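You operate a simulated robot arm through the tools that you are given. There is no shell and no other tool.

Carry out the task below with a simulated robot arm. There is one attempt and no reset: what you move stays moved.

## Task
Put things in order on the worktop by the microwave. At the end: the clear marked glass stands where the yellow shaker (marked "VANILLA") stood; the yellow shaker stands where the orange pet food tub stood; the pink tea tin (marked "Jasmine") stands where the clear marked glass stood; the orange pet food tub is in the green bowl; whatever was shut is shut again. Leave all else as you found it, and nothing knocked over.

It is judged by the outcome, as a careful person would: the job done as asked, and still so three seconds after it is handed in. It fails if anything else is knocked over, pushed out of place, dropped, spilled or broken.

## Robot
A 6-joint arm with a two-finger parallel gripper, fixed in place. Base frame: the origin is at the foot of the arm, x ahead of it, y to its left, z up. Units: m, rad, N and s.
With the tool pointing down near the work surface it reaches from about 0.26 to 0.66 m from the base axis. Its first joint turns from -1.152 to 1.152 rad. Payload 2.9 kg.
Tool frame: the origin (TCP) lies between the finger pads and is the grasp point; the fingertips stand 0.03 m ahead of it; z points along the fingers, y is the line along which they close. Largest opening 0.11 m; finger width 0.02, thickness 0.01; the body of the gripper, 0.048 by 0.112 m, starts 0.055 m behind the TCP.
Orientation is told as [roll, pitch, yaw] about the base's x, y, z axes, in that order, counted from this pose: with the fingers straight down and closing along the base's y, the tool's x points along the base's -x, its y along +y and its z along -z.

## Interface
- The arm moves only by the tool jog_arm. Its argument "deltas" is a list of rows, each a list of 6 numbers: the shift along the tool's x, y, z in units of 250 mm (1.0 is 250 mm), then the turn, a rotation vector about the tool's x, y, z in units of 180 degrees (1.0 is 180 degrees). In form: [[x, y, z, wx, wy, wz], ...]. A call has 1 to 20 rows; each row is the pose to reach, as a shift and turn from the pose commanded when the call began, along the tool's axes at that moment. "gripper" is the gripper command, from -1 (fully open) to 1 (shut), values between in proportion, set as the call begins (left out, the last holds). A call with a number of a shift or a turn outside -1 to 1 is refused whole. A row lasts 0.2 s, in which the tool goes at most 0.05 m and 0.15 rad; a call with a longer step from one row to the next is refused whole, and so is a gripper value outside its range. Where a pose cannot be reached the arm comes as near as it can. A force on the tool above 40 N (or 10 N above the force at the start of the call, whichever is more), or a blocked arm, ends the call early, and 0.2 s more pass. Each finger travels about 0.108 m/s and halts on what it meets, pressing with about 21 N; the grip force reading is that of the motor and also rises with nothing between the fingers. The clock runs only during rows and for 0.2 s after the last one: add rows that repeat a pose to give the fingers time. It gives the time, the measured TCP pose, the force on the tool (base axes), the opening and the grip force at its end, in the units of the frame above (readings bear some noise), with the torque about the TCP (base axes, N m) and any sound that the robot's microphone picked up, and new pictures: "pictures" is both (left out), scene, wrist or none.
- Cameras (640 x 400 px; columns grow to the right, rows downward): "scene" is fixed at [0.0731, 0.4336, 1.4055]; the picture's right is [-0.79, -0.61, 0.00], its down [-0.21, 0.28, -0.94] and it looks along [0.57, -0.74, -0.35] (base axes); focal length 344 px, centre (320, 200). "wrist" rides on the gripper at [0.072, 0.017, -0.103] in the tool frame; the picture's right is [-0.23, 0.97, 0.00], its down [-0.76, -0.18, -0.62] and it looks along [-0.61, -0.14, 0.78] (tool axes); focal length 222 px, centre (320, 200).
- locate(camera, pixels): there is no depth. For up to 12 entries [column, row, z] of the newest picture of that camera ("zoom" is the newest enlarged one), the place [x, y] in the base frame at which the ray of that pixel passes the height z, good to about 0.002 m, but the place of the scene camera against the robot may be out by one fixed shift of up to 0.012 m in any direction. No time passes.
- close_up(camera, box): a new picture of the part [left, top, right, bottom] of that camera's present view, enlarged. No time passes.
- hand_in(): hands the job in; it is judged then, once.

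Leave the gripper open and the arm clear of the work at the hand-in unless told otherwise.

The tools are called as name(argument=value, ...) on one line, values as JSON. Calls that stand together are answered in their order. jog_arm: Moves the arm, as the interface text tells. Its arguments: {"type":"object","properties":{"deltas":{"type":"array"},"gripper":{"type":"number"},"pictures":{"type":"string","enum":["both","scene","wrist","none"]}},"required":["deltas"]} The other tools are called the same way: locate (camera, pixels) gives the place at which the rays of pixels pass given heights; close_up (camera, box) takes an enlarged picture of a part of a camera's view; hand_in () hands the job in.

At the start:

```text
time: 0.0
tool_pos: [0.3551, 0.0195, 1.2342]
tcp_rot: [0.0, -0.002, 0.003]
wrist_force: [0.3, 0.6, 0.1]
moment: [-0.03, -0.02, -0.04]
width: 0.1101
finger_force: 0.1
```

scene: 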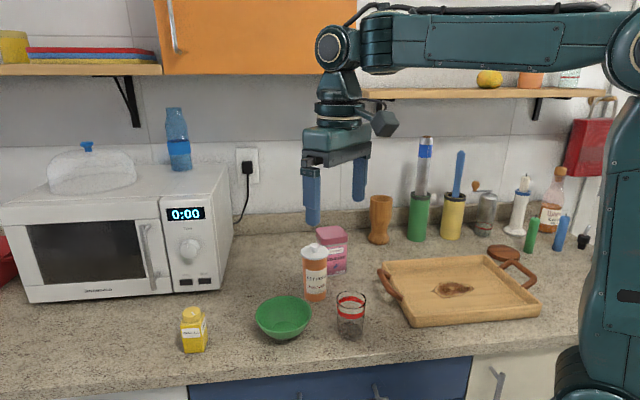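
wrist: 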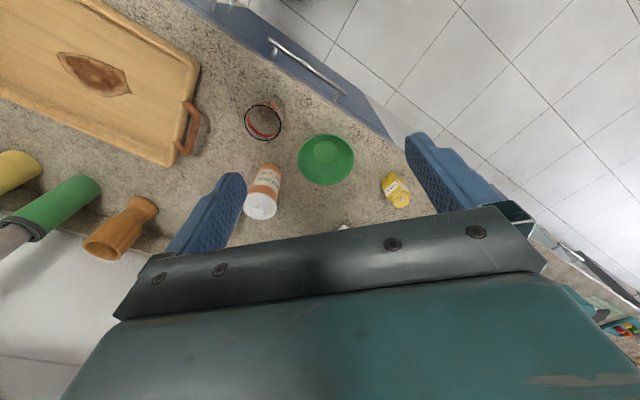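

I'll start by looking closely at the work area: the yellow shaker at (193,330), orange tub at (315,272), pink tin at (331,248), green bowl at (284,317) and glass at (351,315).

close_up(camera="scene", box=[160, 210, 400, 360])

close_up(camera="wrist", box=[180, 60, 460, 240])

close_up(camera="scene", box=[0, 130, 260, 310])

close_up(camera="scene", box=[360, 110, 620, 330])

```text
2.67 times, centred on (280, 285) of scene
```

zoom: 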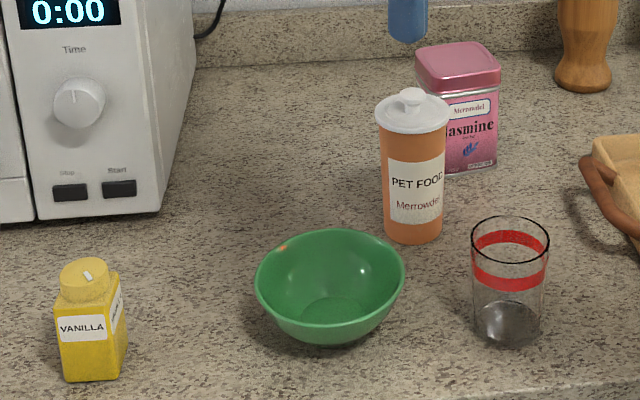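

```text
2.22 times, centred on (320, 150) of wrist
```

zoom: 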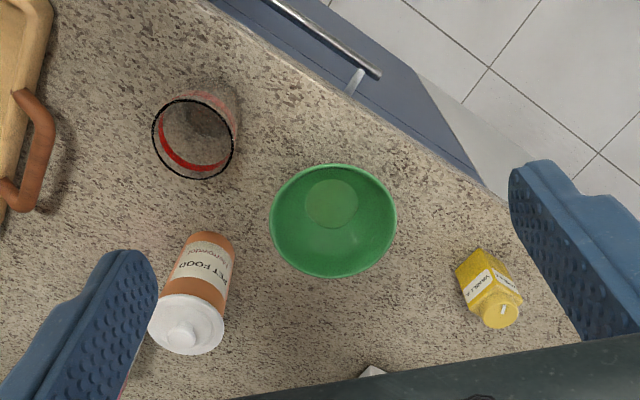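

```text
2.22 times, centred on (130, 220) of scene
```

zoom: 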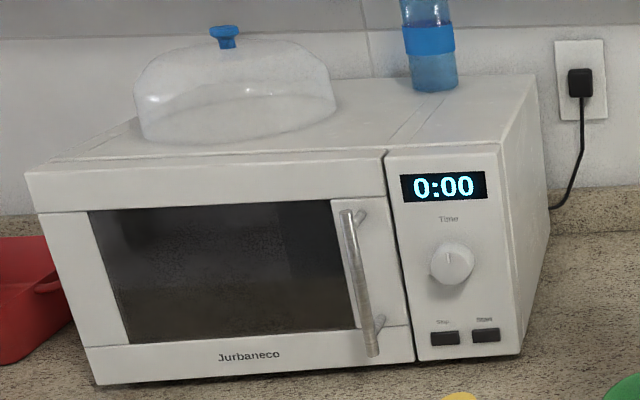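

```text
1.82 times, centred on (490, 220) of scene
```

zoom: 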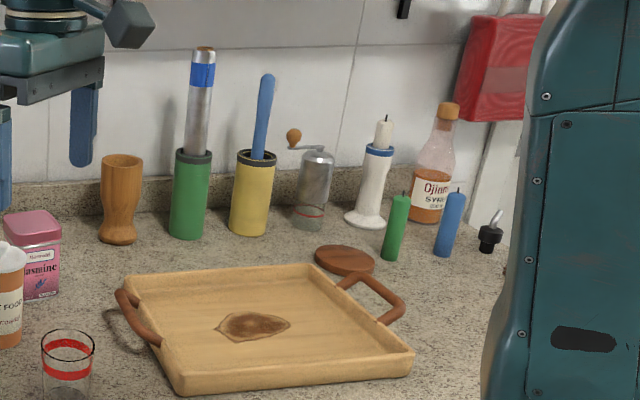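

The worktop holds all the items and nothing needs opening (microwave door is shut). I need the worktop height, so I compare both cameras' rays for the same points: the tub knob (scene (314,246), wrist (258,209)) and the bowl floor.

locate(camera="scene", pixels=[[314.1, 246.4, 0.8], [314.1, 246.4, 0.9], [314.1, 246.4, 1.0], [314.1, 246.4, 1.1], [351, 338, 0.8], [351, 338, 0.9], [351, 338, 1.0], [285, 325, 0.8], [285, 325, 0.9], [285, 325, 1.0]])

locate(camera="wrist", pixels=[[258.4, 209.4, 0.8], [258.4, 209.4, 0.9], [258.4, 209.4, 1.0], [258.4, 209.4, 1.1], [325, 152, 0.8], [325, 152, 0.9], [325, 152, 1.0]])

```text
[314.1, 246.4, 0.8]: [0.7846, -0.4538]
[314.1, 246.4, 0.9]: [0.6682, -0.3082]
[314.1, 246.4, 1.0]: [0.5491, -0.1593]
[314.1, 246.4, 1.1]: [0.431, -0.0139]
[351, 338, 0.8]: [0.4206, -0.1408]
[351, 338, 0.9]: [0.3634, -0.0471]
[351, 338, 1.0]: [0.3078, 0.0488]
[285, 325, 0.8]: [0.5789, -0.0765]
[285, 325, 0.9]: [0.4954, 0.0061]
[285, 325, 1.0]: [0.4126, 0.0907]
```

```text
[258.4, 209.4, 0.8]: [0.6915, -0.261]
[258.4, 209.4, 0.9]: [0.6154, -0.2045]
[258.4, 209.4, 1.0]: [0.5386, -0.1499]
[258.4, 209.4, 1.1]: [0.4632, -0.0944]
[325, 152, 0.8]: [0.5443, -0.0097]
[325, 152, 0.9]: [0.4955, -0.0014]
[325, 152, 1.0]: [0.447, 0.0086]
```

Rays agree on worktop at about z≈0.89–0.90. Now I'll find approximate base positions of each item at z=0.89.

locate(camera="scene", pixels=[[194, 347, 0.89], [315, 297, 0.89], [333, 268, 0.89], [351, 332, 0.89], [284, 330, 0.89], [326, 235, 0.99], [382, 285, 0.93], [411, 327, 0.89], [378, 240, 0.89], [180, 292, 0.89], [220, 289, 0.89], [239, 235, 0.89]])

locate(camera="wrist", pixels=[[265, 120, 0.98], [397, 190, 0.93], [272, 166, 0.89], [281, 108, 0.89], [325, 152, 0.89], [393, 177, 0.89]])

```text
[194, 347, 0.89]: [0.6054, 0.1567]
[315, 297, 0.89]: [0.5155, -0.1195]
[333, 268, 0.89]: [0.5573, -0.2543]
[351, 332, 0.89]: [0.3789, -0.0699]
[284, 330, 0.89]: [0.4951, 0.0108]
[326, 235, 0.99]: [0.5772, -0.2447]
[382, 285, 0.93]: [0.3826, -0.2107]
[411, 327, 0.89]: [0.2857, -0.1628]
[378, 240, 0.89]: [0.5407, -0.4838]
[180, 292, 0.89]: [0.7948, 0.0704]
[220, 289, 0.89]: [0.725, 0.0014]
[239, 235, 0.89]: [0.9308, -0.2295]
```

```text
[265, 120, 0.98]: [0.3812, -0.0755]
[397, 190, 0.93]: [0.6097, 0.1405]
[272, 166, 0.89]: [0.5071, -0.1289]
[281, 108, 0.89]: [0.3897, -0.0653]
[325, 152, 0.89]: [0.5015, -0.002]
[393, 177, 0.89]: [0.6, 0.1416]
```

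All items lie within reach: shaker ≈(0.605,0.15), tub ≈(0.52,-0.13), tin ≈(0.57,-0.25), glass ≈(0.38,-0.07), bowl ≈(0.50,0.0). I'll move the arm high and to the right (to about x 0.42, y -0.16, z 1.20) to get a second wrist view for precise positions.

jog_arm(deltas=[[-0.052, -0.144, 0.0272, 0, 0, 0], [-0.104, -0.288, 0.0544, 0, 0, 0], [-0.156, -0.432, 0.0816, 0, 0, 0], [-0.208, -0.576, 0.1088, 0, 0, 0], [-0.26, -0.72, 0.136, 0, 0, 0], [-0.26, -0.72, 0.136, 0, 0, 0]], gripper=-1)

```text
time: 1.4
tool_pos: [0.421, -0.1607, 1.2003]
tcp_rot: [0.001, 0.0, 0.0]
wrist_force: [-0.8, -0.4, -0.5]
moment: [0.0, 0.02, 0.02]
width: 0.1099
finger_force: 0.1
```

scene: 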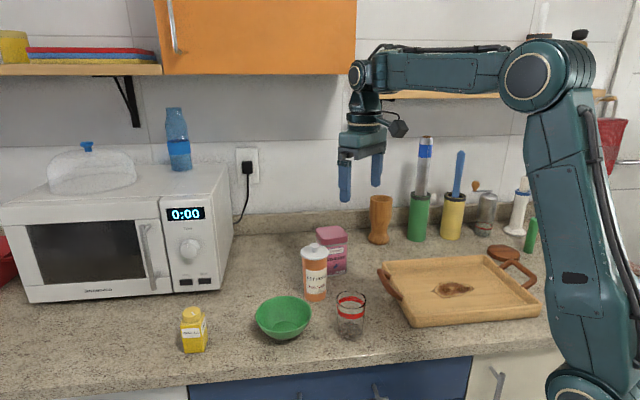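
wrist: 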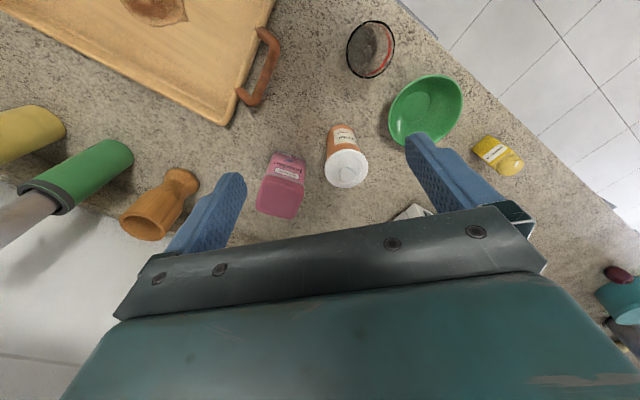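

I can see all five items now. Close-up on the wrist view around them.

close_up(camera="wrist", box=[240, 100, 400, 200])

close_up(camera="wrist", box=[320, 0, 480, 100])

close_up(camera="wrist", box=[380, 60, 540, 180])

```text
4.00 times, centred on (320, 150) of wrist
```

zoom: 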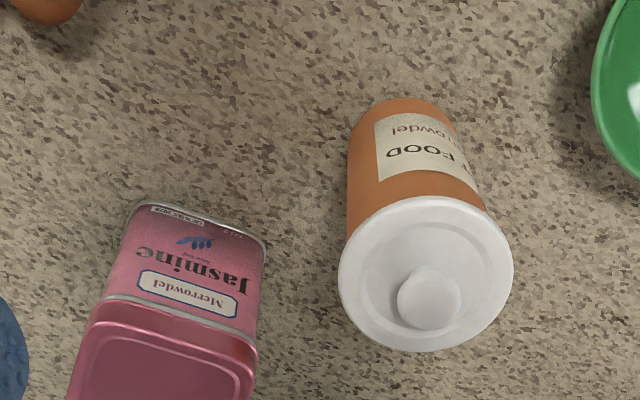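

```text
4.00 times, centred on (400, 50) of wrist
```

zoom: 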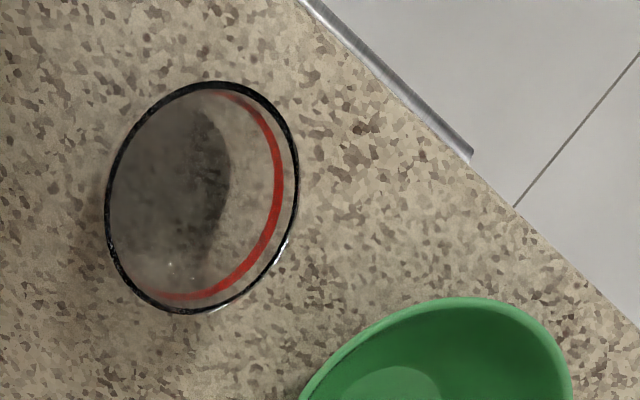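

```text
3.33 times, centred on (460, 120) of wrist
```

zoom: 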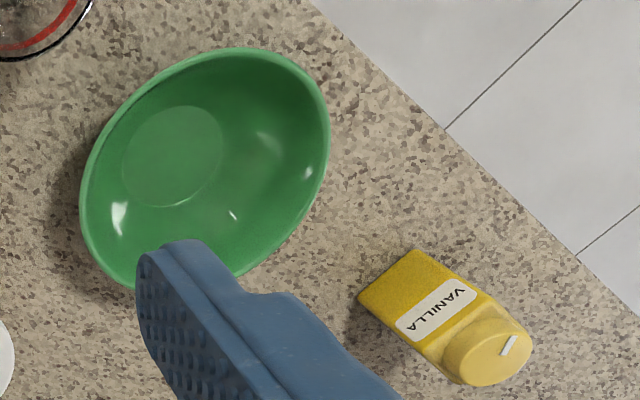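

I'll triangulate several features in this view: tub knob (347.5,173), bowl floor (415.6,107), glass rim centre (370.7,49.3), tin lid, shaker cap.

locate(camera="wrist", pixels=[[347.5, 173, 0.98], [347.5, 173, 1.0], [347.5, 173, 1.02], [415.6, 107.1, 0.88], [415.6, 107.1, 0.9], [415.6, 107.1, 0.92], [370.7, 49.3, 0.96], [370.7, 49.3, 0.98], [370.7, 49.3, 1.0], [346, 170, 0.98], [346, 170, 0.99]])

close_up(camera="wrist", box=[240, 140, 320, 230])

```text
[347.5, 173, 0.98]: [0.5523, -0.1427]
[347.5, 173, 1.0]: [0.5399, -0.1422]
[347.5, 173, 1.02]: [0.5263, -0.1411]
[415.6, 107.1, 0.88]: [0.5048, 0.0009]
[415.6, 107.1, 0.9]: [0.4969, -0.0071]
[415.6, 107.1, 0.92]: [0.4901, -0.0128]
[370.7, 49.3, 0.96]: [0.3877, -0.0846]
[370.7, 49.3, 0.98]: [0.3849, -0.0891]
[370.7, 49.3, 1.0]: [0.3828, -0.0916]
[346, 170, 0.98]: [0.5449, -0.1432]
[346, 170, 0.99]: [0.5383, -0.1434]
```

```text
4.44 times, centred on (280, 185) of wrist
```

zoom: 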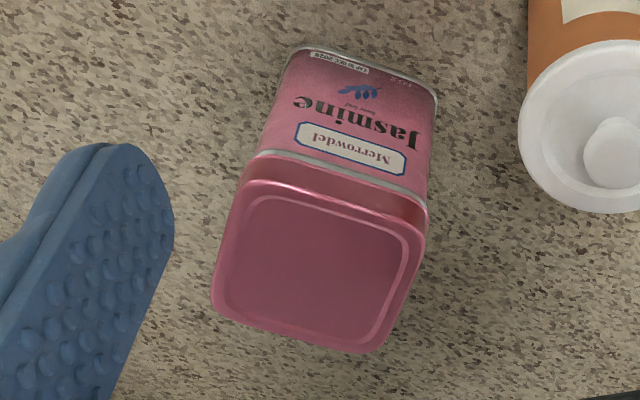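

Triangulating the two wrist views: tub knob ≈(0.529,-0.1415,1.014), bowl floor ≈(0.502,-0.0025,0.888), glass ≈(0.388,-0.086) with rim ≈0.96. I'll take a third view from the left (TCP ≈(0.45,0.09,1.15)) to pin down the shaker, glass and bowl.

jog_arm(deltas=[[-0.02, 0.1667, 0.0333, 0, 0, 0], [-0.04, 0.3333, 0.0667, 0, 0, 0], [-0.06, 0.5, 0.1, 0, 0, 0], [-0.08, 0.6667, 0.1333, 0, 0, 0], [-0.1, 0.8333, 0.1667, 0, 0, 0], [-0.12, 1.0, 0.2, 0, 0, 0], [-0.12, 1.0, 0.2, 0, 0, 0]])

```text
time: 3.0
tool_pos: [0.4507, 0.0906, 1.1502]
tcp_rot: [0.0, 0.001, -0.001]
wrist_force: [0.8, 0.9, -0.5]
moment: [-0.02, 0.03, -0.02]
width: 0.11
finger_force: 0.1
```

scene: 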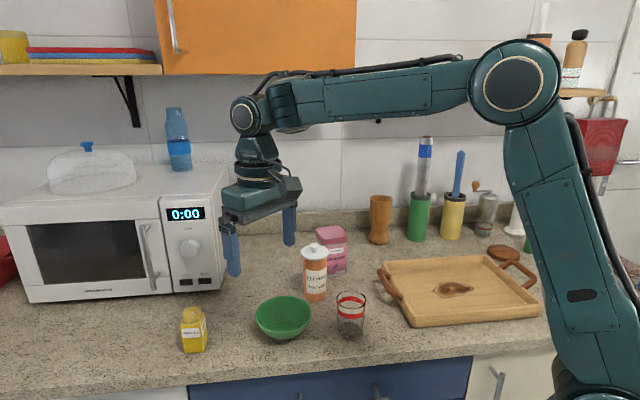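
wrist: 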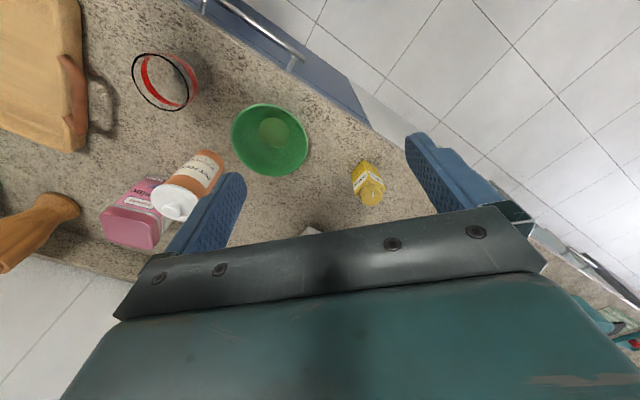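

Good view of shaker, bowl, glass, tub and tin. Close-ups for precise outline points.

close_up(camera="wrist", box=[330, 145, 410, 220])

close_up(camera="wrist", box=[120, 40, 320, 180])

close_up(camera="wrist", box=[90, 140, 250, 260])

```text
5.33 times, centred on (370, 182) of wrist
```

zoom: 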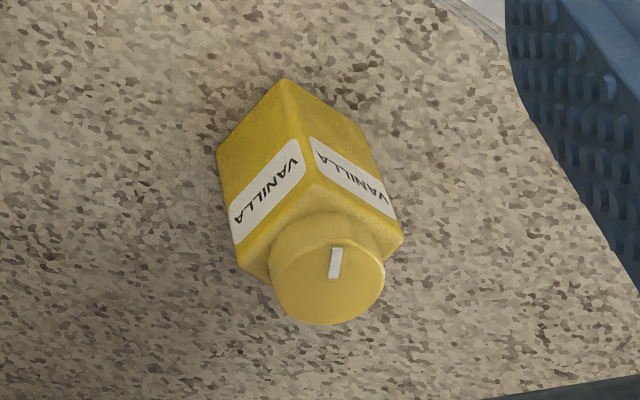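

```text
2.86 times, centred on (220, 110) of wrist
```

zoom: 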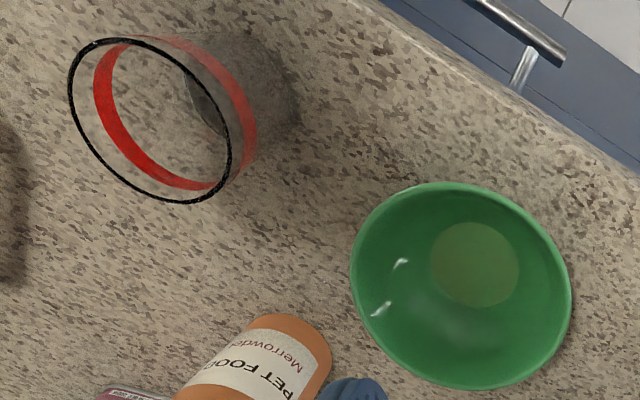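

```text
3.33 times, centred on (170, 200) of wrist
```

zoom: 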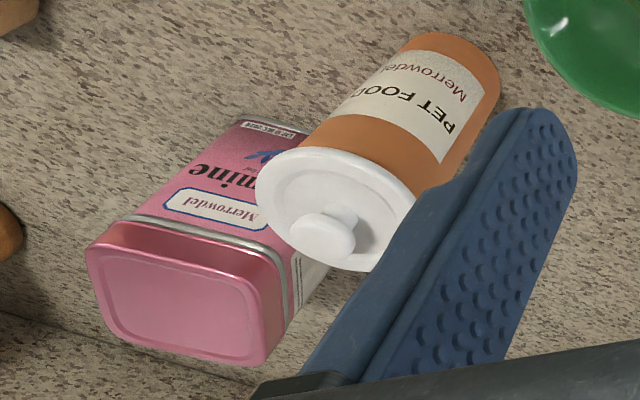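

Now rays for: shaker bottom corners, bowl floor disc (274.3,132.4), glass rim centre (160.2,82.4), tub knob (170.6,211.4).

locate(camera="wrist", pixels=[[363.4, 159.5, 0.883], [350.9, 173, 0.883], [378.4, 169.4, 0.883], [274.25, 132.4, 0.88], [274.25, 132.4, 0.9], [160.15, 82.35, 0.95], [160.15, 82.35, 0.97], [170.6, 211.4, 1.0], [170.6, 211.4, 1.02], [371, 196, 0.95], [371, 196, 0.97]])

```text
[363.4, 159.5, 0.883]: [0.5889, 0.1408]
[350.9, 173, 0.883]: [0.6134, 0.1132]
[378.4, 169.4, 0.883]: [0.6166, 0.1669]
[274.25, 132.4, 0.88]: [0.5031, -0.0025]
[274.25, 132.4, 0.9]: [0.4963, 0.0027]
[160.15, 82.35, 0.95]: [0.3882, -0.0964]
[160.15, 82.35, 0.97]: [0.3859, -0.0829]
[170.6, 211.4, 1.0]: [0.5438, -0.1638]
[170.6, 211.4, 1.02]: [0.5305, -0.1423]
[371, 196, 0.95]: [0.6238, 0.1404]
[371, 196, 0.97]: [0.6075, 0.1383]
```

Estimates: shaker centre ≈(0.616,0.140) with faces at about ±45°, tub ≈(0.527,-0.141), glass ≈(0.387,-0.086), tin ≈(0.578,-0.273) faces at about 61°/-29°, bowl ≈(0.5015,-0.001), worktop ≈0.88. First the tub: I move above it at z=1.10 with yaw -30° so the fingers clear the tin.

jog_arm(deltas=[[-0.0513, -0.1537, 0.0333, 0, 0, 0.0278], [-0.1027, -0.3073, 0.0667, 0, 0, 0.0556], [-0.154, -0.461, 0.1, 0, 0, 0.0833], [-0.2053, -0.6147, 0.1333, 0, 0, 0.1111], [-0.2567, -0.7683, 0.1667, 0, 0, 0.1389], [-0.308, -0.922, 0.2, 0, 0, 0.1667], [-0.308, -0.922, 0.2, 0, 0, 0.1667]])

```text
time: 4.6
tool_pos: [0.5282, -0.141, 1.1007]
tcp_rot: [0.001, -0.001, -0.526]
wrist_force: [1.3, 0.1, -0.2]
moment: [-0.02, 0.0, -0.03]
width: 0.1098
finger_force: 0.0
```

scene: 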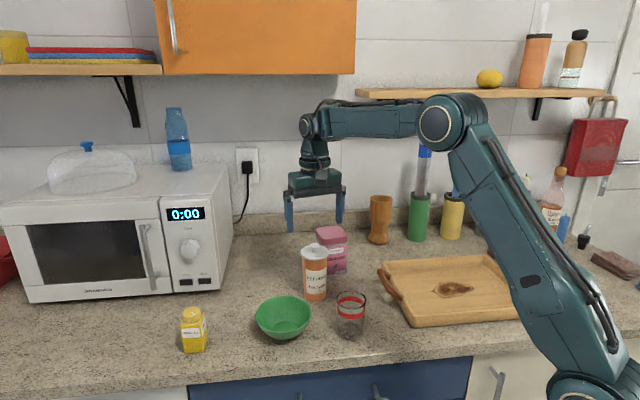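
wrist: 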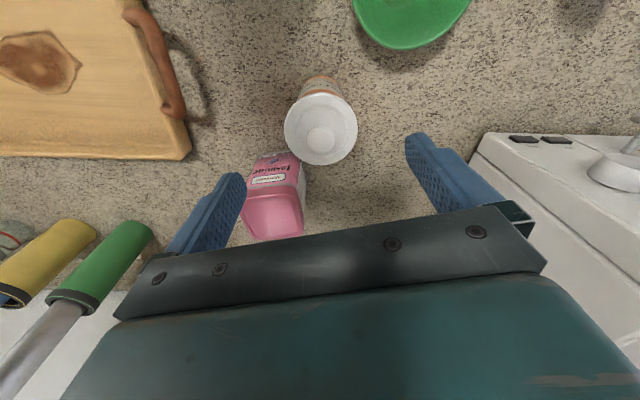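

The tub's lid (321,128) lies nearly under the TCP. Close-up to refine lid and tin outlines.

close_up(camera="wrist", box=[240, 60, 400, 160])

close_up(camera="wrist", box=[220, 140, 348, 240])

locate(camera="wrist", pixels=[[321, 140, 1.01], [321, 140, 1.02], [321, 128, 0.99], [321, 128, 1.0]])

```text
4.00 times, centred on (320, 110) of wrist
```

zoom: 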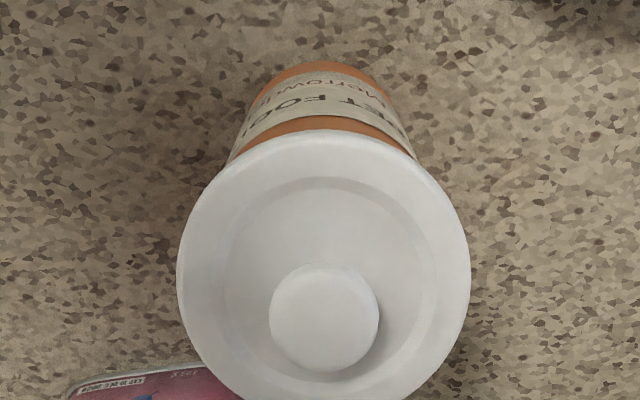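

```text
4.00 times, centred on (284, 190) of wrist
```

zoom: 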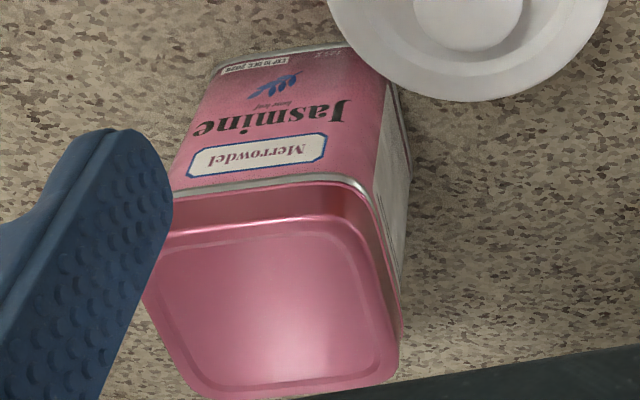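

```text
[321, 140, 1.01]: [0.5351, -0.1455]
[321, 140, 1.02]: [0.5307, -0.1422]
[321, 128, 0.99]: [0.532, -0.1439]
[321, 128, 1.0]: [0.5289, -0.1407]
```

Lid diameter ≈0.068, centre ≈(0.530,-0.142), lid top ≈1.00, knob top ≈1.02. I descend straight to TCP z≈0.985 (tips at 0.955, gripper body above the knob).

jog_arm(deltas=[[-0.009, 0, 0.12, 0, 0, 0], [-0.009, 0, 0.24, 0, 0, 0], [-0.009, 0, 0.36, 0, 0, 0], [-0.009, 0, 0.46, 0, 0, 0], [-0.009, 0, 0.46, 0, 0, 0]])

```text
time: 5.8
tool_pos: [0.5295, -0.141, 0.9847]
tcp_rot: [0.001, 0.0, -0.524]
wrist_force: [-0.2, -0.4, 0.6]
moment: [-0.01, -0.07, 0.0]
width: 0.1102
finger_force: 0.0
```

scene: 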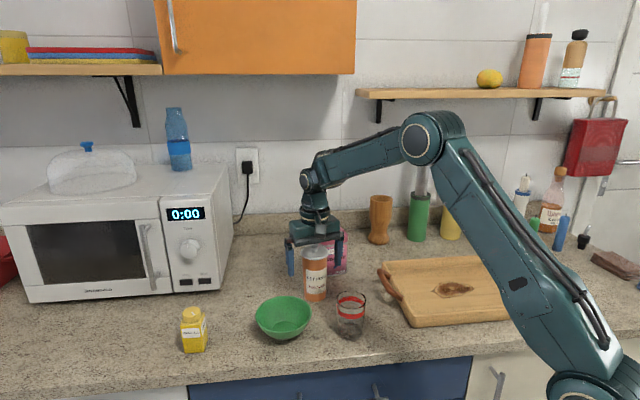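
wrist: 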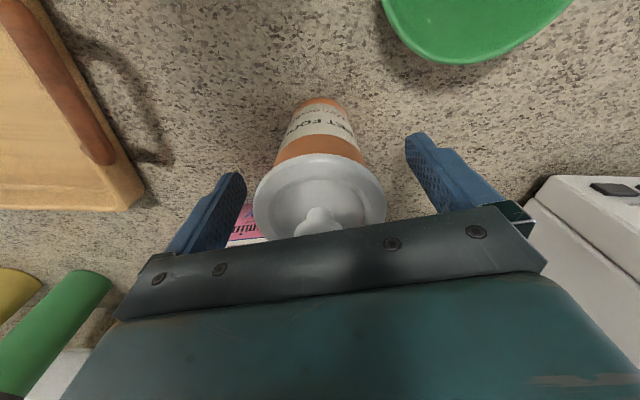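

The lid is centred between the fingers. I close the gripper on it.

jog_arm(deltas=[[0, 0, 0, 0, 0, 0], [0, 0, 0, 0, 0, 0], [0, 0, 0, 0, 0, 0], [0, 0, 0, 0, 0, 0]], gripper=1, pictures="wrist")

```text
time: 6.8
tool_pos: [0.5308, -0.1416, 0.9851]
tcp_rot: [0.001, 0.0, -0.524]
wrist_force: [0.2, -0.2, 0.0]
moment: [0.02, 0.03, -0.01]
width: 0.0661
finger_force: 21.0
heard: snap
```

wrist: 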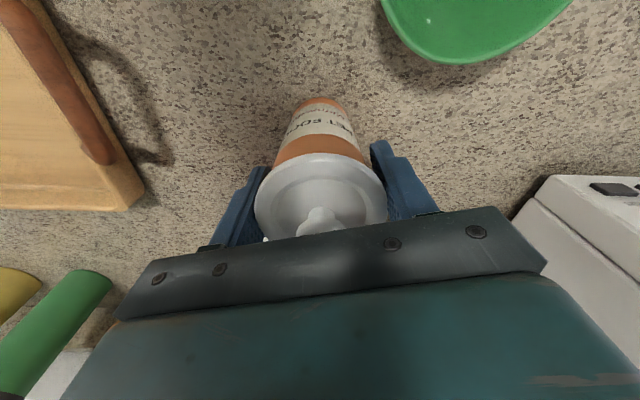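

A "snap" was heard with width 0.0661. Before moving, I'll look closely at the lid in both views.

close_up(camera="wrist", box=[220, 80, 420, 260])

close_up(camera="scene", box=[270, 200, 370, 310])

```text
2.22 times, centred on (320, 170) of wrist
```

zoom: 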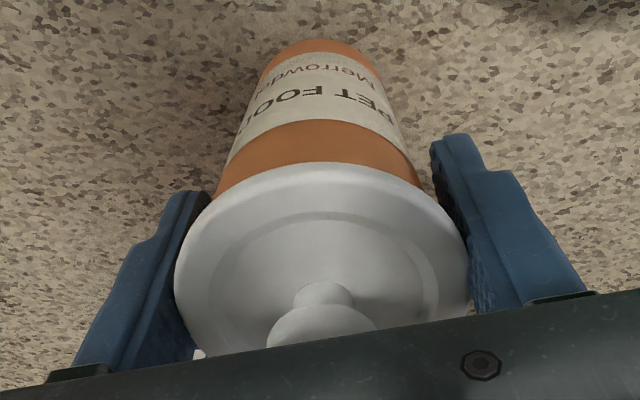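

```text
3.64 times, centred on (320, 255) of scene
```

zoom: 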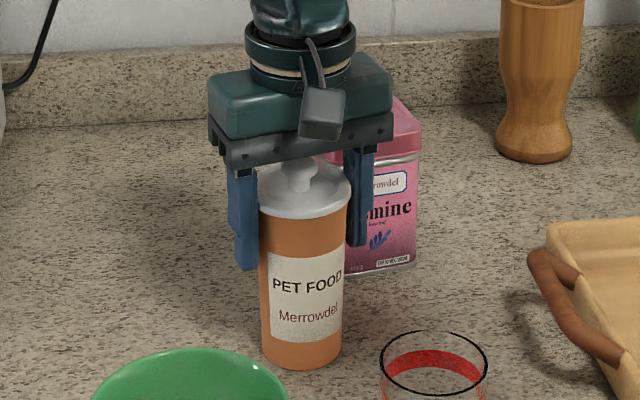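

The lid looks intact and seated. I'll do a cautious 10 mm lift test and check the force and pictures to see whether the whole tub comes up or only the lid.

jog_arm(deltas=[[0, 0, -0.02, 0, 0, 0], [0, 0, -0.04, 0, 0, 0], [0, 0, -0.04, 0, 0, 0]])

close_up(camera="scene", box=[270, 200, 370, 310])

close_up(camera="wrist", box=[220, 80, 420, 260])

```text
time: 7.6
tool_pos: [0.5302, -0.14, 0.9953]
tcp_rot: [-0.002, 0.0, -0.522]
wrist_force: [-0.4, 0.7, -1.0]
moment: [-0.01, 0.01, -0.02]
width: 0.0658
finger_force: 20.8
```

scene: 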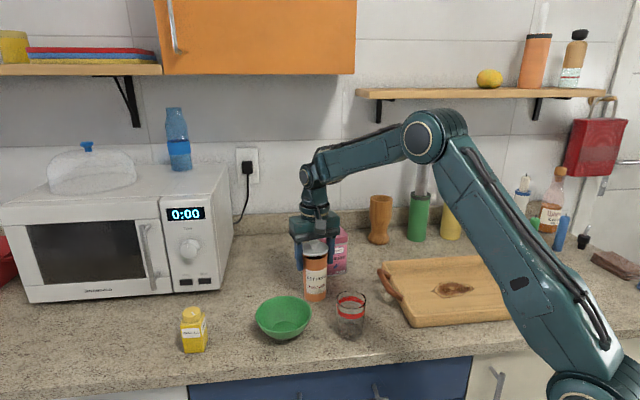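
wrist: 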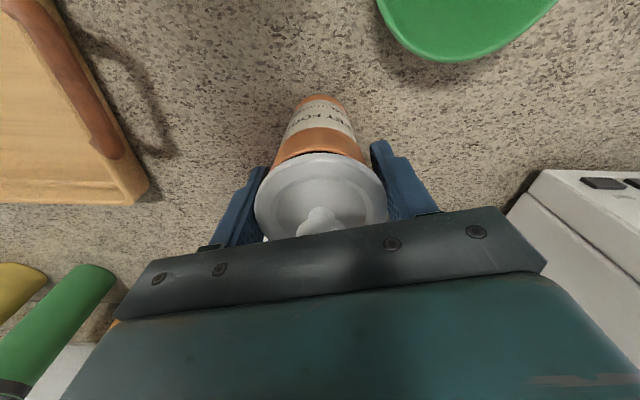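

```text
3.64 times, centred on (320, 255) of scene
```

zoom: 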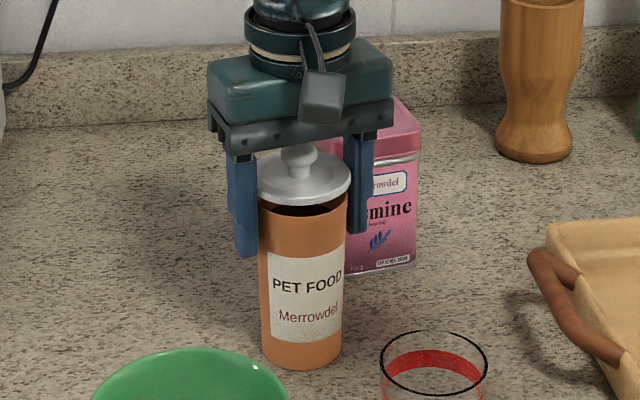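

```text
2.22 times, centred on (320, 170) of wrist
```

zoom: 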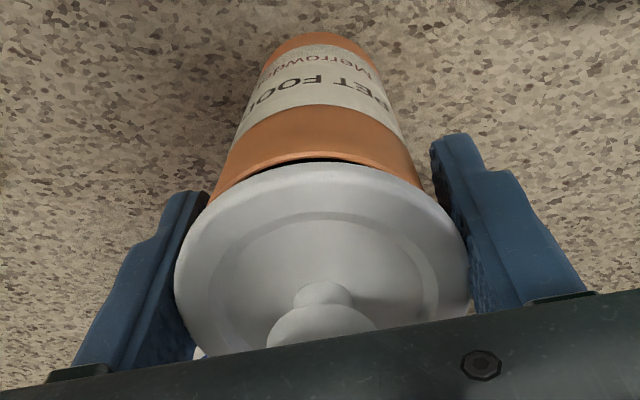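

The lid popped off (that was the snap): the lid rose and the tub stayed put, so squeezing the rim opens it. I'll set the lid straight back down on the tub, then re-plan: lift the lid by its knob, set it aside, move the open tub by its body, and re-lid it afterwards. First lower 10 mm and watch the force.

jog_arm(deltas=[[0, 0, 0.02, 0, 0, 0], [0, 0, 0.034, 0, 0, 0], [0, 0, 0.04, 0, 0, 0], [0, 0, 0.04, 0, 0, 0]])

close_up(camera="scene", box=[270, 200, 370, 310])

close_up(camera="wrist", box=[220, 80, 420, 260])

```text
time: 8.6
tool_pos: [0.5304, -0.1416, 0.9846]
tcp_rot: [-0.001, 0.0, -0.524]
wrist_force: [0.4, 0.3, -0.7]
moment: [0.01, 0.03, -0.01]
width: 0.0659
finger_force: 20.8
```

scene: 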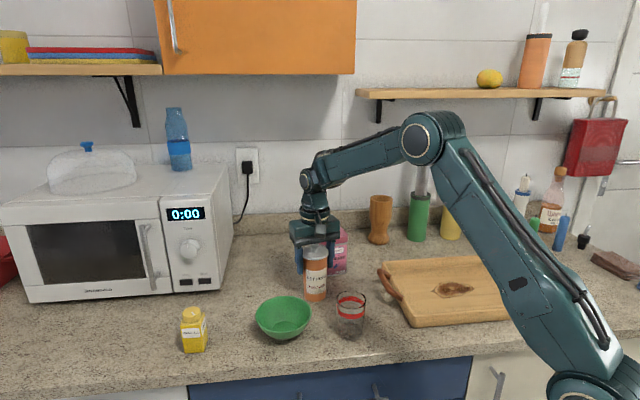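
wrist: 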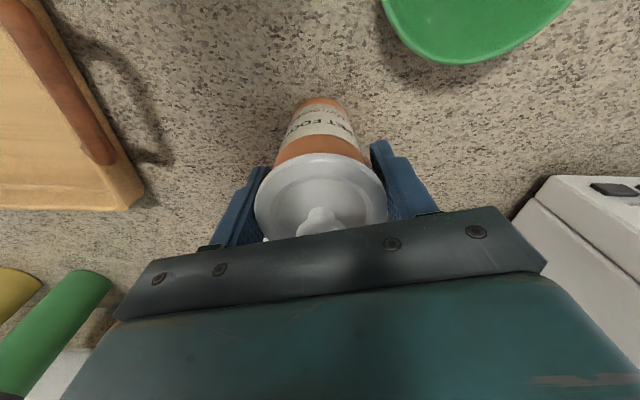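

```text
3.64 times, centred on (320, 255) of scene
```

zoom: 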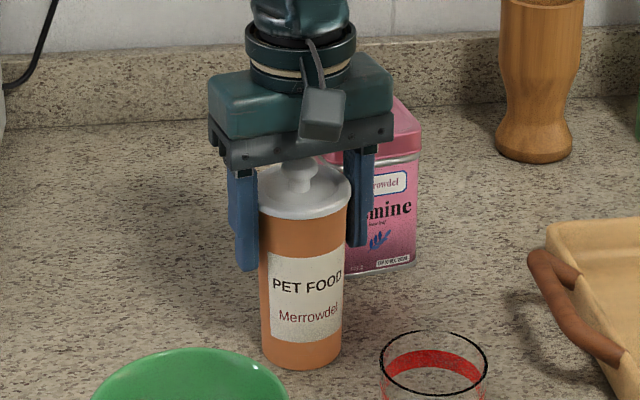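

```text
2.22 times, centred on (320, 170) of wrist
```

zoom: 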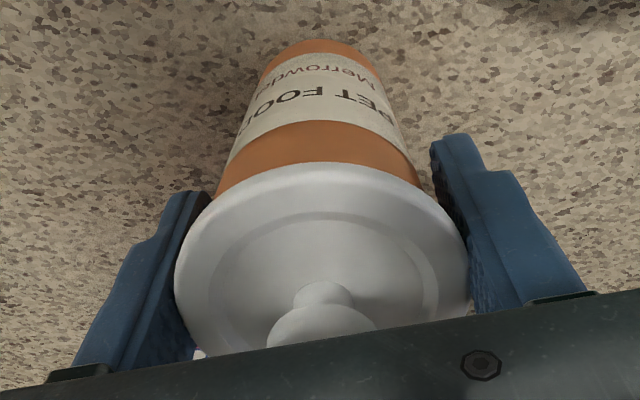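

The lid is seated again and level. I'll open the fingers, wait, then rise 5 cm straight up to the knob height.

jog_arm(deltas=[[0, 0, 0, 0, 0, 0], [0, 0, 0, 0, 0, 0], [0, 0, 0, 0, 0, 0], [0, 0, -0.07, 0, 0, 0], [0, 0, -0.2, 0, 0, 0], [0, 0, -0.3, 0, 0, 0], [0, 0, -0.3, 0, 0, 0]], gripper=-1)

close_up(camera="scene", box=[270, 200, 370, 310])

close_up(camera="wrist", box=[240, 90, 400, 210])

```text
time: 10.2
tool_pos: [0.5299, -0.1403, 1.0613]
tcp_rot: [-0.001, 0.0, -0.522]
wrist_force: [0.1, 1.0, 0.0]
moment: [-0.02, -0.01, -0.02]
width: 0.1103
finger_force: 0.0
```

scene: 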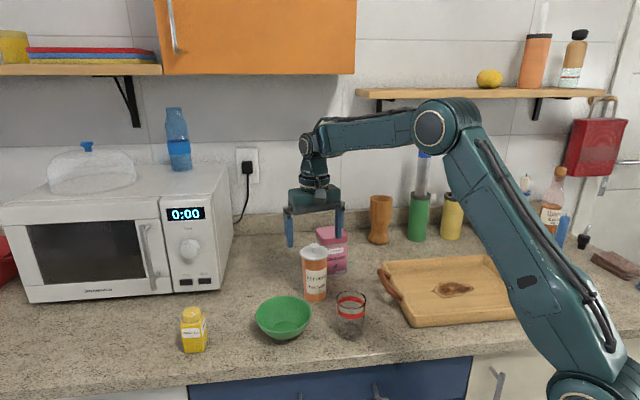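
wrist: 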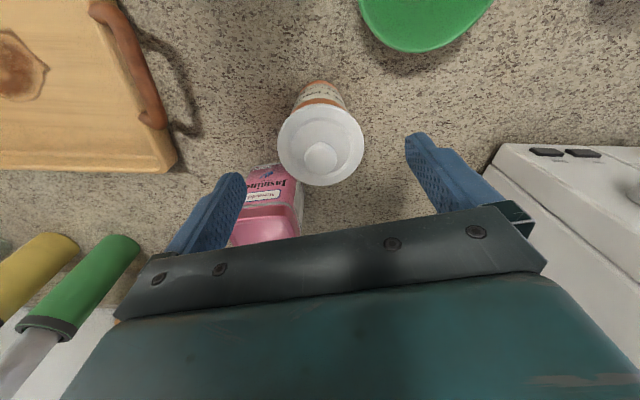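

```text
3.64 times, centred on (320, 255) of scene
```

zoom: 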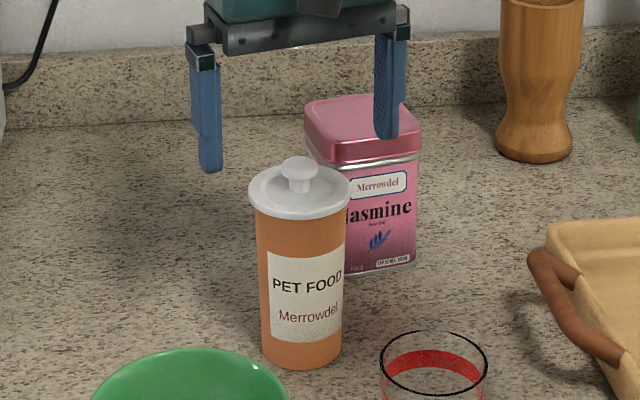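

```text
3.33 times, centred on (320, 150) of wrist
```

zoom: 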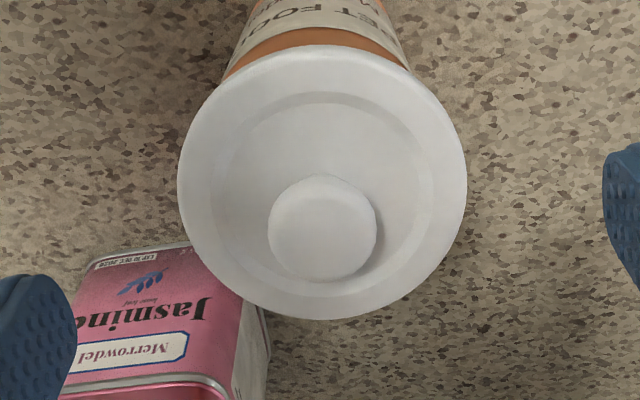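

The lid sits properly. The knob is a mushroom (flat disc ≈23 mm over a neck). I check its place and then move down to grip just the knob.

locate(camera="wrist", pixels=[[320.9, 158.4, 1.01], [320.9, 158.4, 1.02], [320.9, 158.4, 1.03], [320, 145, 0.99], [320, 145, 1.0]])

```text
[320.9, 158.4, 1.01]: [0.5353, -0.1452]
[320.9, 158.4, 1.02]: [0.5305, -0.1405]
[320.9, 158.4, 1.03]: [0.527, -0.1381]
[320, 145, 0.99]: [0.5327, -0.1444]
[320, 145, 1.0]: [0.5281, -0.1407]
```

Knob at ≈(0.5305,-0.1405) directly under the TCP. Descend 25 mm to z≈1.036 (tips ≈1.006, just under the knob disc).

jog_arm(deltas=[[0, 0, 0.04, 0, 0, 0], [0, 0, 0.08, 0, 0, 0], [0, 0, 0.1, 0, 0, 0], [0, 0, 0.1, 0, 0, 0]])

close_up(camera="scene", box=[270, 200, 370, 310])

```text
time: 11.2
tool_pos: [0.5298, -0.1415, 1.0357]
tcp_rot: [-0.001, 0.001, -0.525]
wrist_force: [-0.9, 1.1, 0.7]
moment: [-0.01, 0.0, -0.01]
width: 0.1098
finger_force: 0.1
```

scene: 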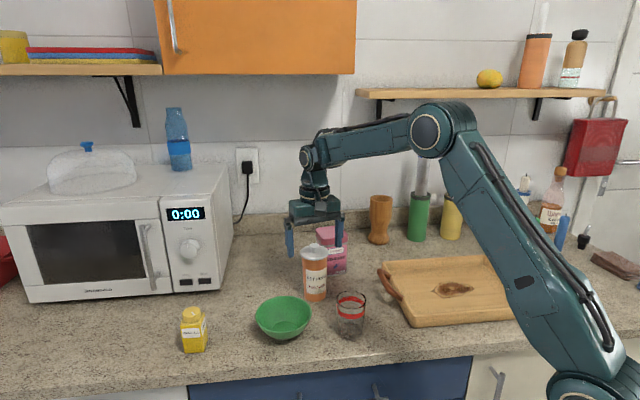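
wrist: 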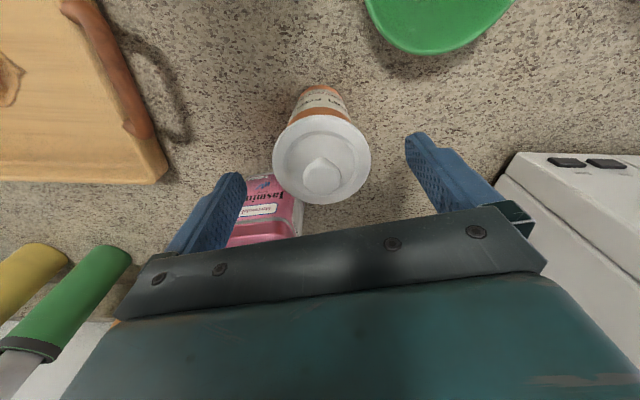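

```text
3.64 times, centred on (320, 255) of scene
```

zoom: 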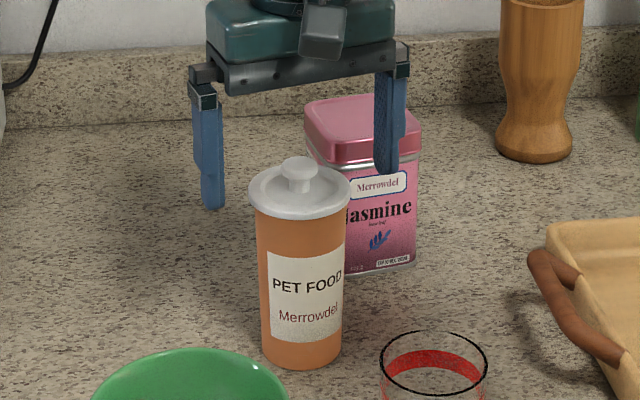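

Fingertips (mid ≈(300,188) in the zoom) are level with the knob's neck base just above the lid. I'll raise 2 mm for clearance and close on the knob.

jog_arm(deltas=[[0, 0, -0.01, 0, 0, 0], [0, 0, -0.01, 0, 0, 0], [0, 0, -0.01, 0, 0, 0], [0, 0, -0.01, 0, 0, 0], [0, 0, -0.01, 0, 0, 0], [0, 0, -0.01, 0, 0, 0]], gripper=1)

close_up(camera="scene", box=[270, 200, 370, 310])

close_up(camera="wrist", box=[240, 90, 400, 210])

```text
time: 12.6
tool_pos: [0.5302, -0.1412, 1.038]
tcp_rot: [0.0, 0.0, -0.525]
wrist_force: [0.5, 0.7, 0.3]
moment: [0.04, -0.02, 0.01]
width: 0.0206
finger_force: 21.0
```

scene: 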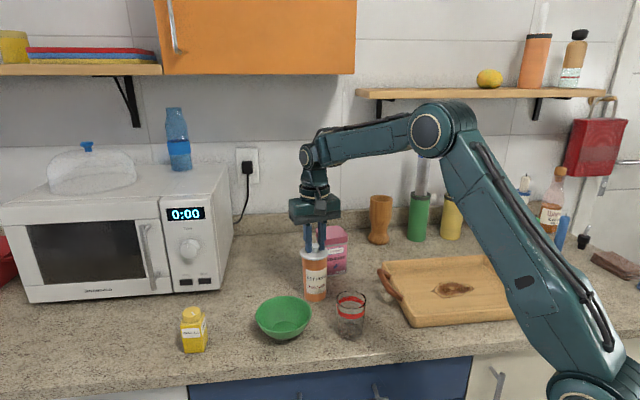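
wrist: 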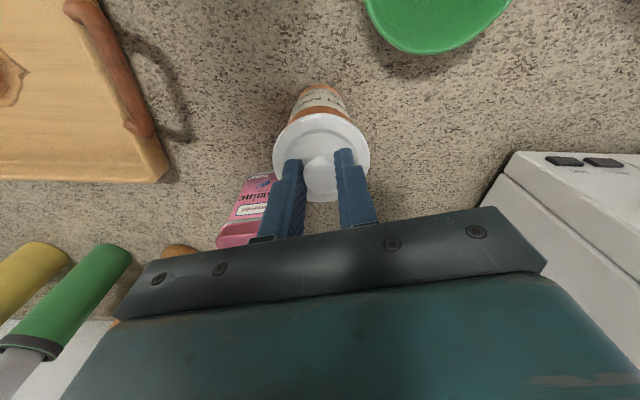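

```text
3.64 times, centred on (320, 255) of scene
```

zoom: 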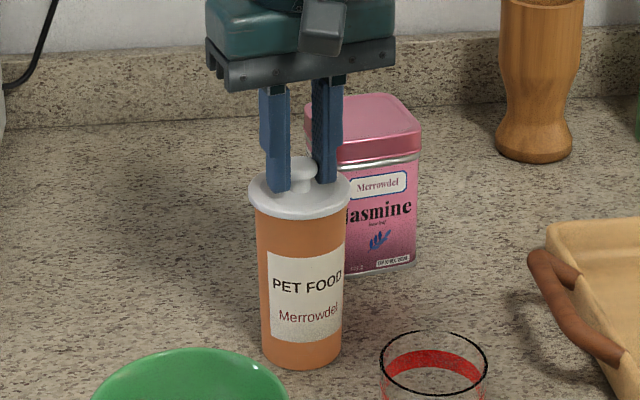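

```text
3.33 times, centred on (320, 150) of wrist
```

zoom: 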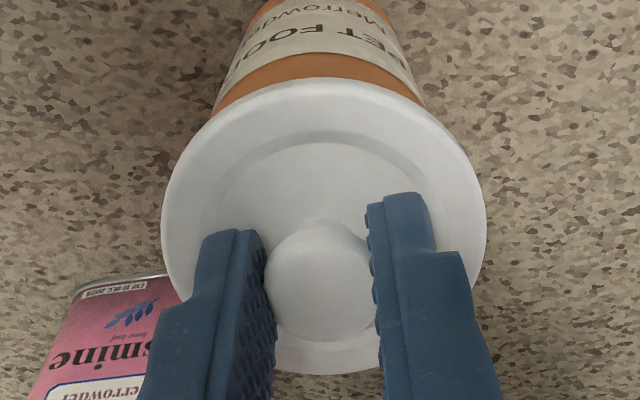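

The knob is held at 20.6 mm. Before lifting I check a free parking place for the lid between bowl and microwave: pixels (430,95), and the microwave's near edges around (500,175).

locate(camera="wrist", pixels=[[430, 95, 0.88], [440, 60, 0.88], [420, 130, 0.88], [495, 185, 0.89], [520, 152, 0.95], [400, 50, 0.93], [470, 30, 0.93], [430, 54, 0.93]])

locate(camera="scene", pixels=[[222, 291, 0.885], [230, 280, 0.885], [240, 300, 0.88]])

```text
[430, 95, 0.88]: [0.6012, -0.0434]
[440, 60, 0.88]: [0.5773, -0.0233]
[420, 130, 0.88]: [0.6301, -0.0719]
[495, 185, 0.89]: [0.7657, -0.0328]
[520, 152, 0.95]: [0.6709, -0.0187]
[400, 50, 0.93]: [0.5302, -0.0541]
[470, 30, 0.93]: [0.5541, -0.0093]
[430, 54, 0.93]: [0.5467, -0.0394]
```

```text
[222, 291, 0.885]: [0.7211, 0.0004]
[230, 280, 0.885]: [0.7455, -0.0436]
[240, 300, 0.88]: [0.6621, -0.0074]
```

Spot (0.615,-0.045) is clear of bowl, tub and microwave. First, lift the lid 10 mm and check.

jog_arm(deltas=[[0, 0, -0.02, 0, 0, 0], [0, 0, -0.04, 0, 0, 0], [0, 0, -0.04, 0, 0, 0]], pictures="none")

close_up(camera="scene", box=[270, 200, 370, 310])

```text
time: 13.4
tool_pos: [0.5297, -0.1419, 1.0485]
tcp_rot: [0.001, 0.001, -0.524]
wrist_force: [0.3, 0.0, -0.1]
moment: [0.02, 0.01, -0.01]
width: 0.0211
finger_force: 20.8
```

```text
3.64 times, centred on (320, 255) of scene
```

zoom: 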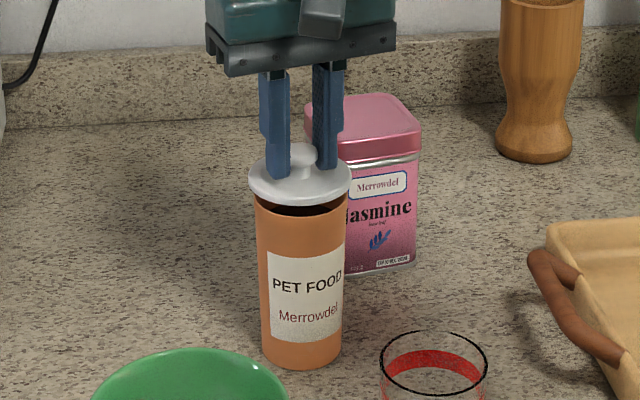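

The lid lifts off level by its knob. Raise another 6 cm and then shift toward the parking place, staying high.

jog_arm(deltas=[[0, 0, -0.12, 0, 0, 0], [0, 0, -0.24, 0, 0, 0], [-0.034, 0.1675, -0.24, 0, 0, 0], [-0.068, 0.335, -0.24, 0, 0, 0], [-0.1024, 0.5026, -0.24, 0, 0, 0], [-0.1024, 0.5026, -0.24, 0, 0, 0]])

close_up(camera="scene", box=[200, 180, 400, 320])

close_up(camera="wrist", box=[200, 40, 440, 220])

```text
time: 14.8
tool_pos: [0.6154, -0.0446, 1.109]
tcp_rot: [-0.001, 0.0, -0.521]
wrist_force: [0.0, 0.6, 0.5]
moment: [-0.02, 0.02, 0.01]
width: 0.0214
finger_force: 21.2
```

scene: 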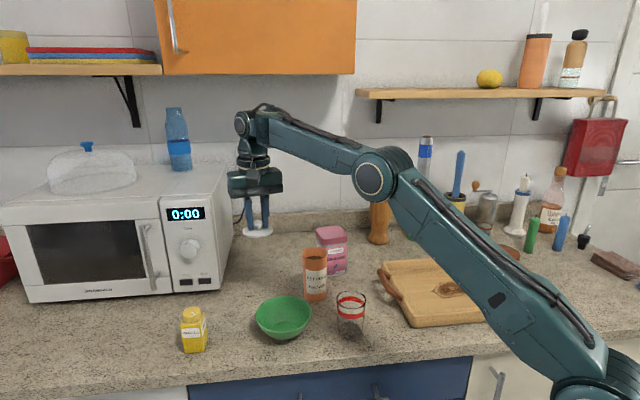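
wrist: 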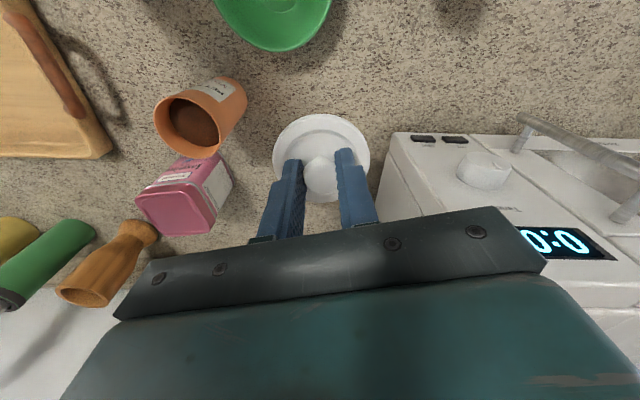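

```text
2.86 times, centred on (300, 250) of scene
```

zoom: 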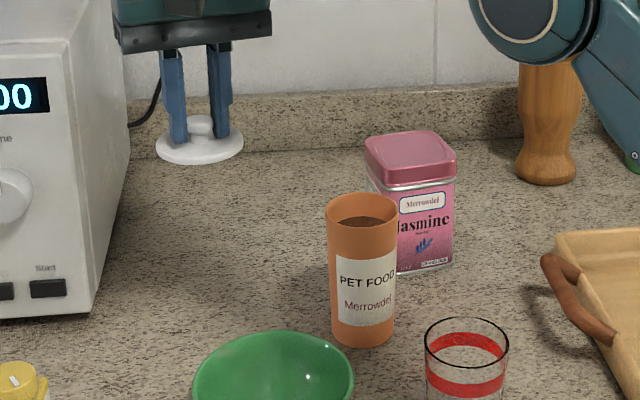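

```text
2.22 times, centred on (320, 130) of wrist
```

zoom: 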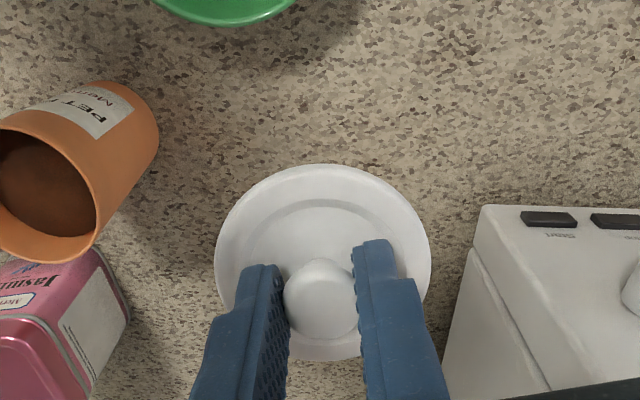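

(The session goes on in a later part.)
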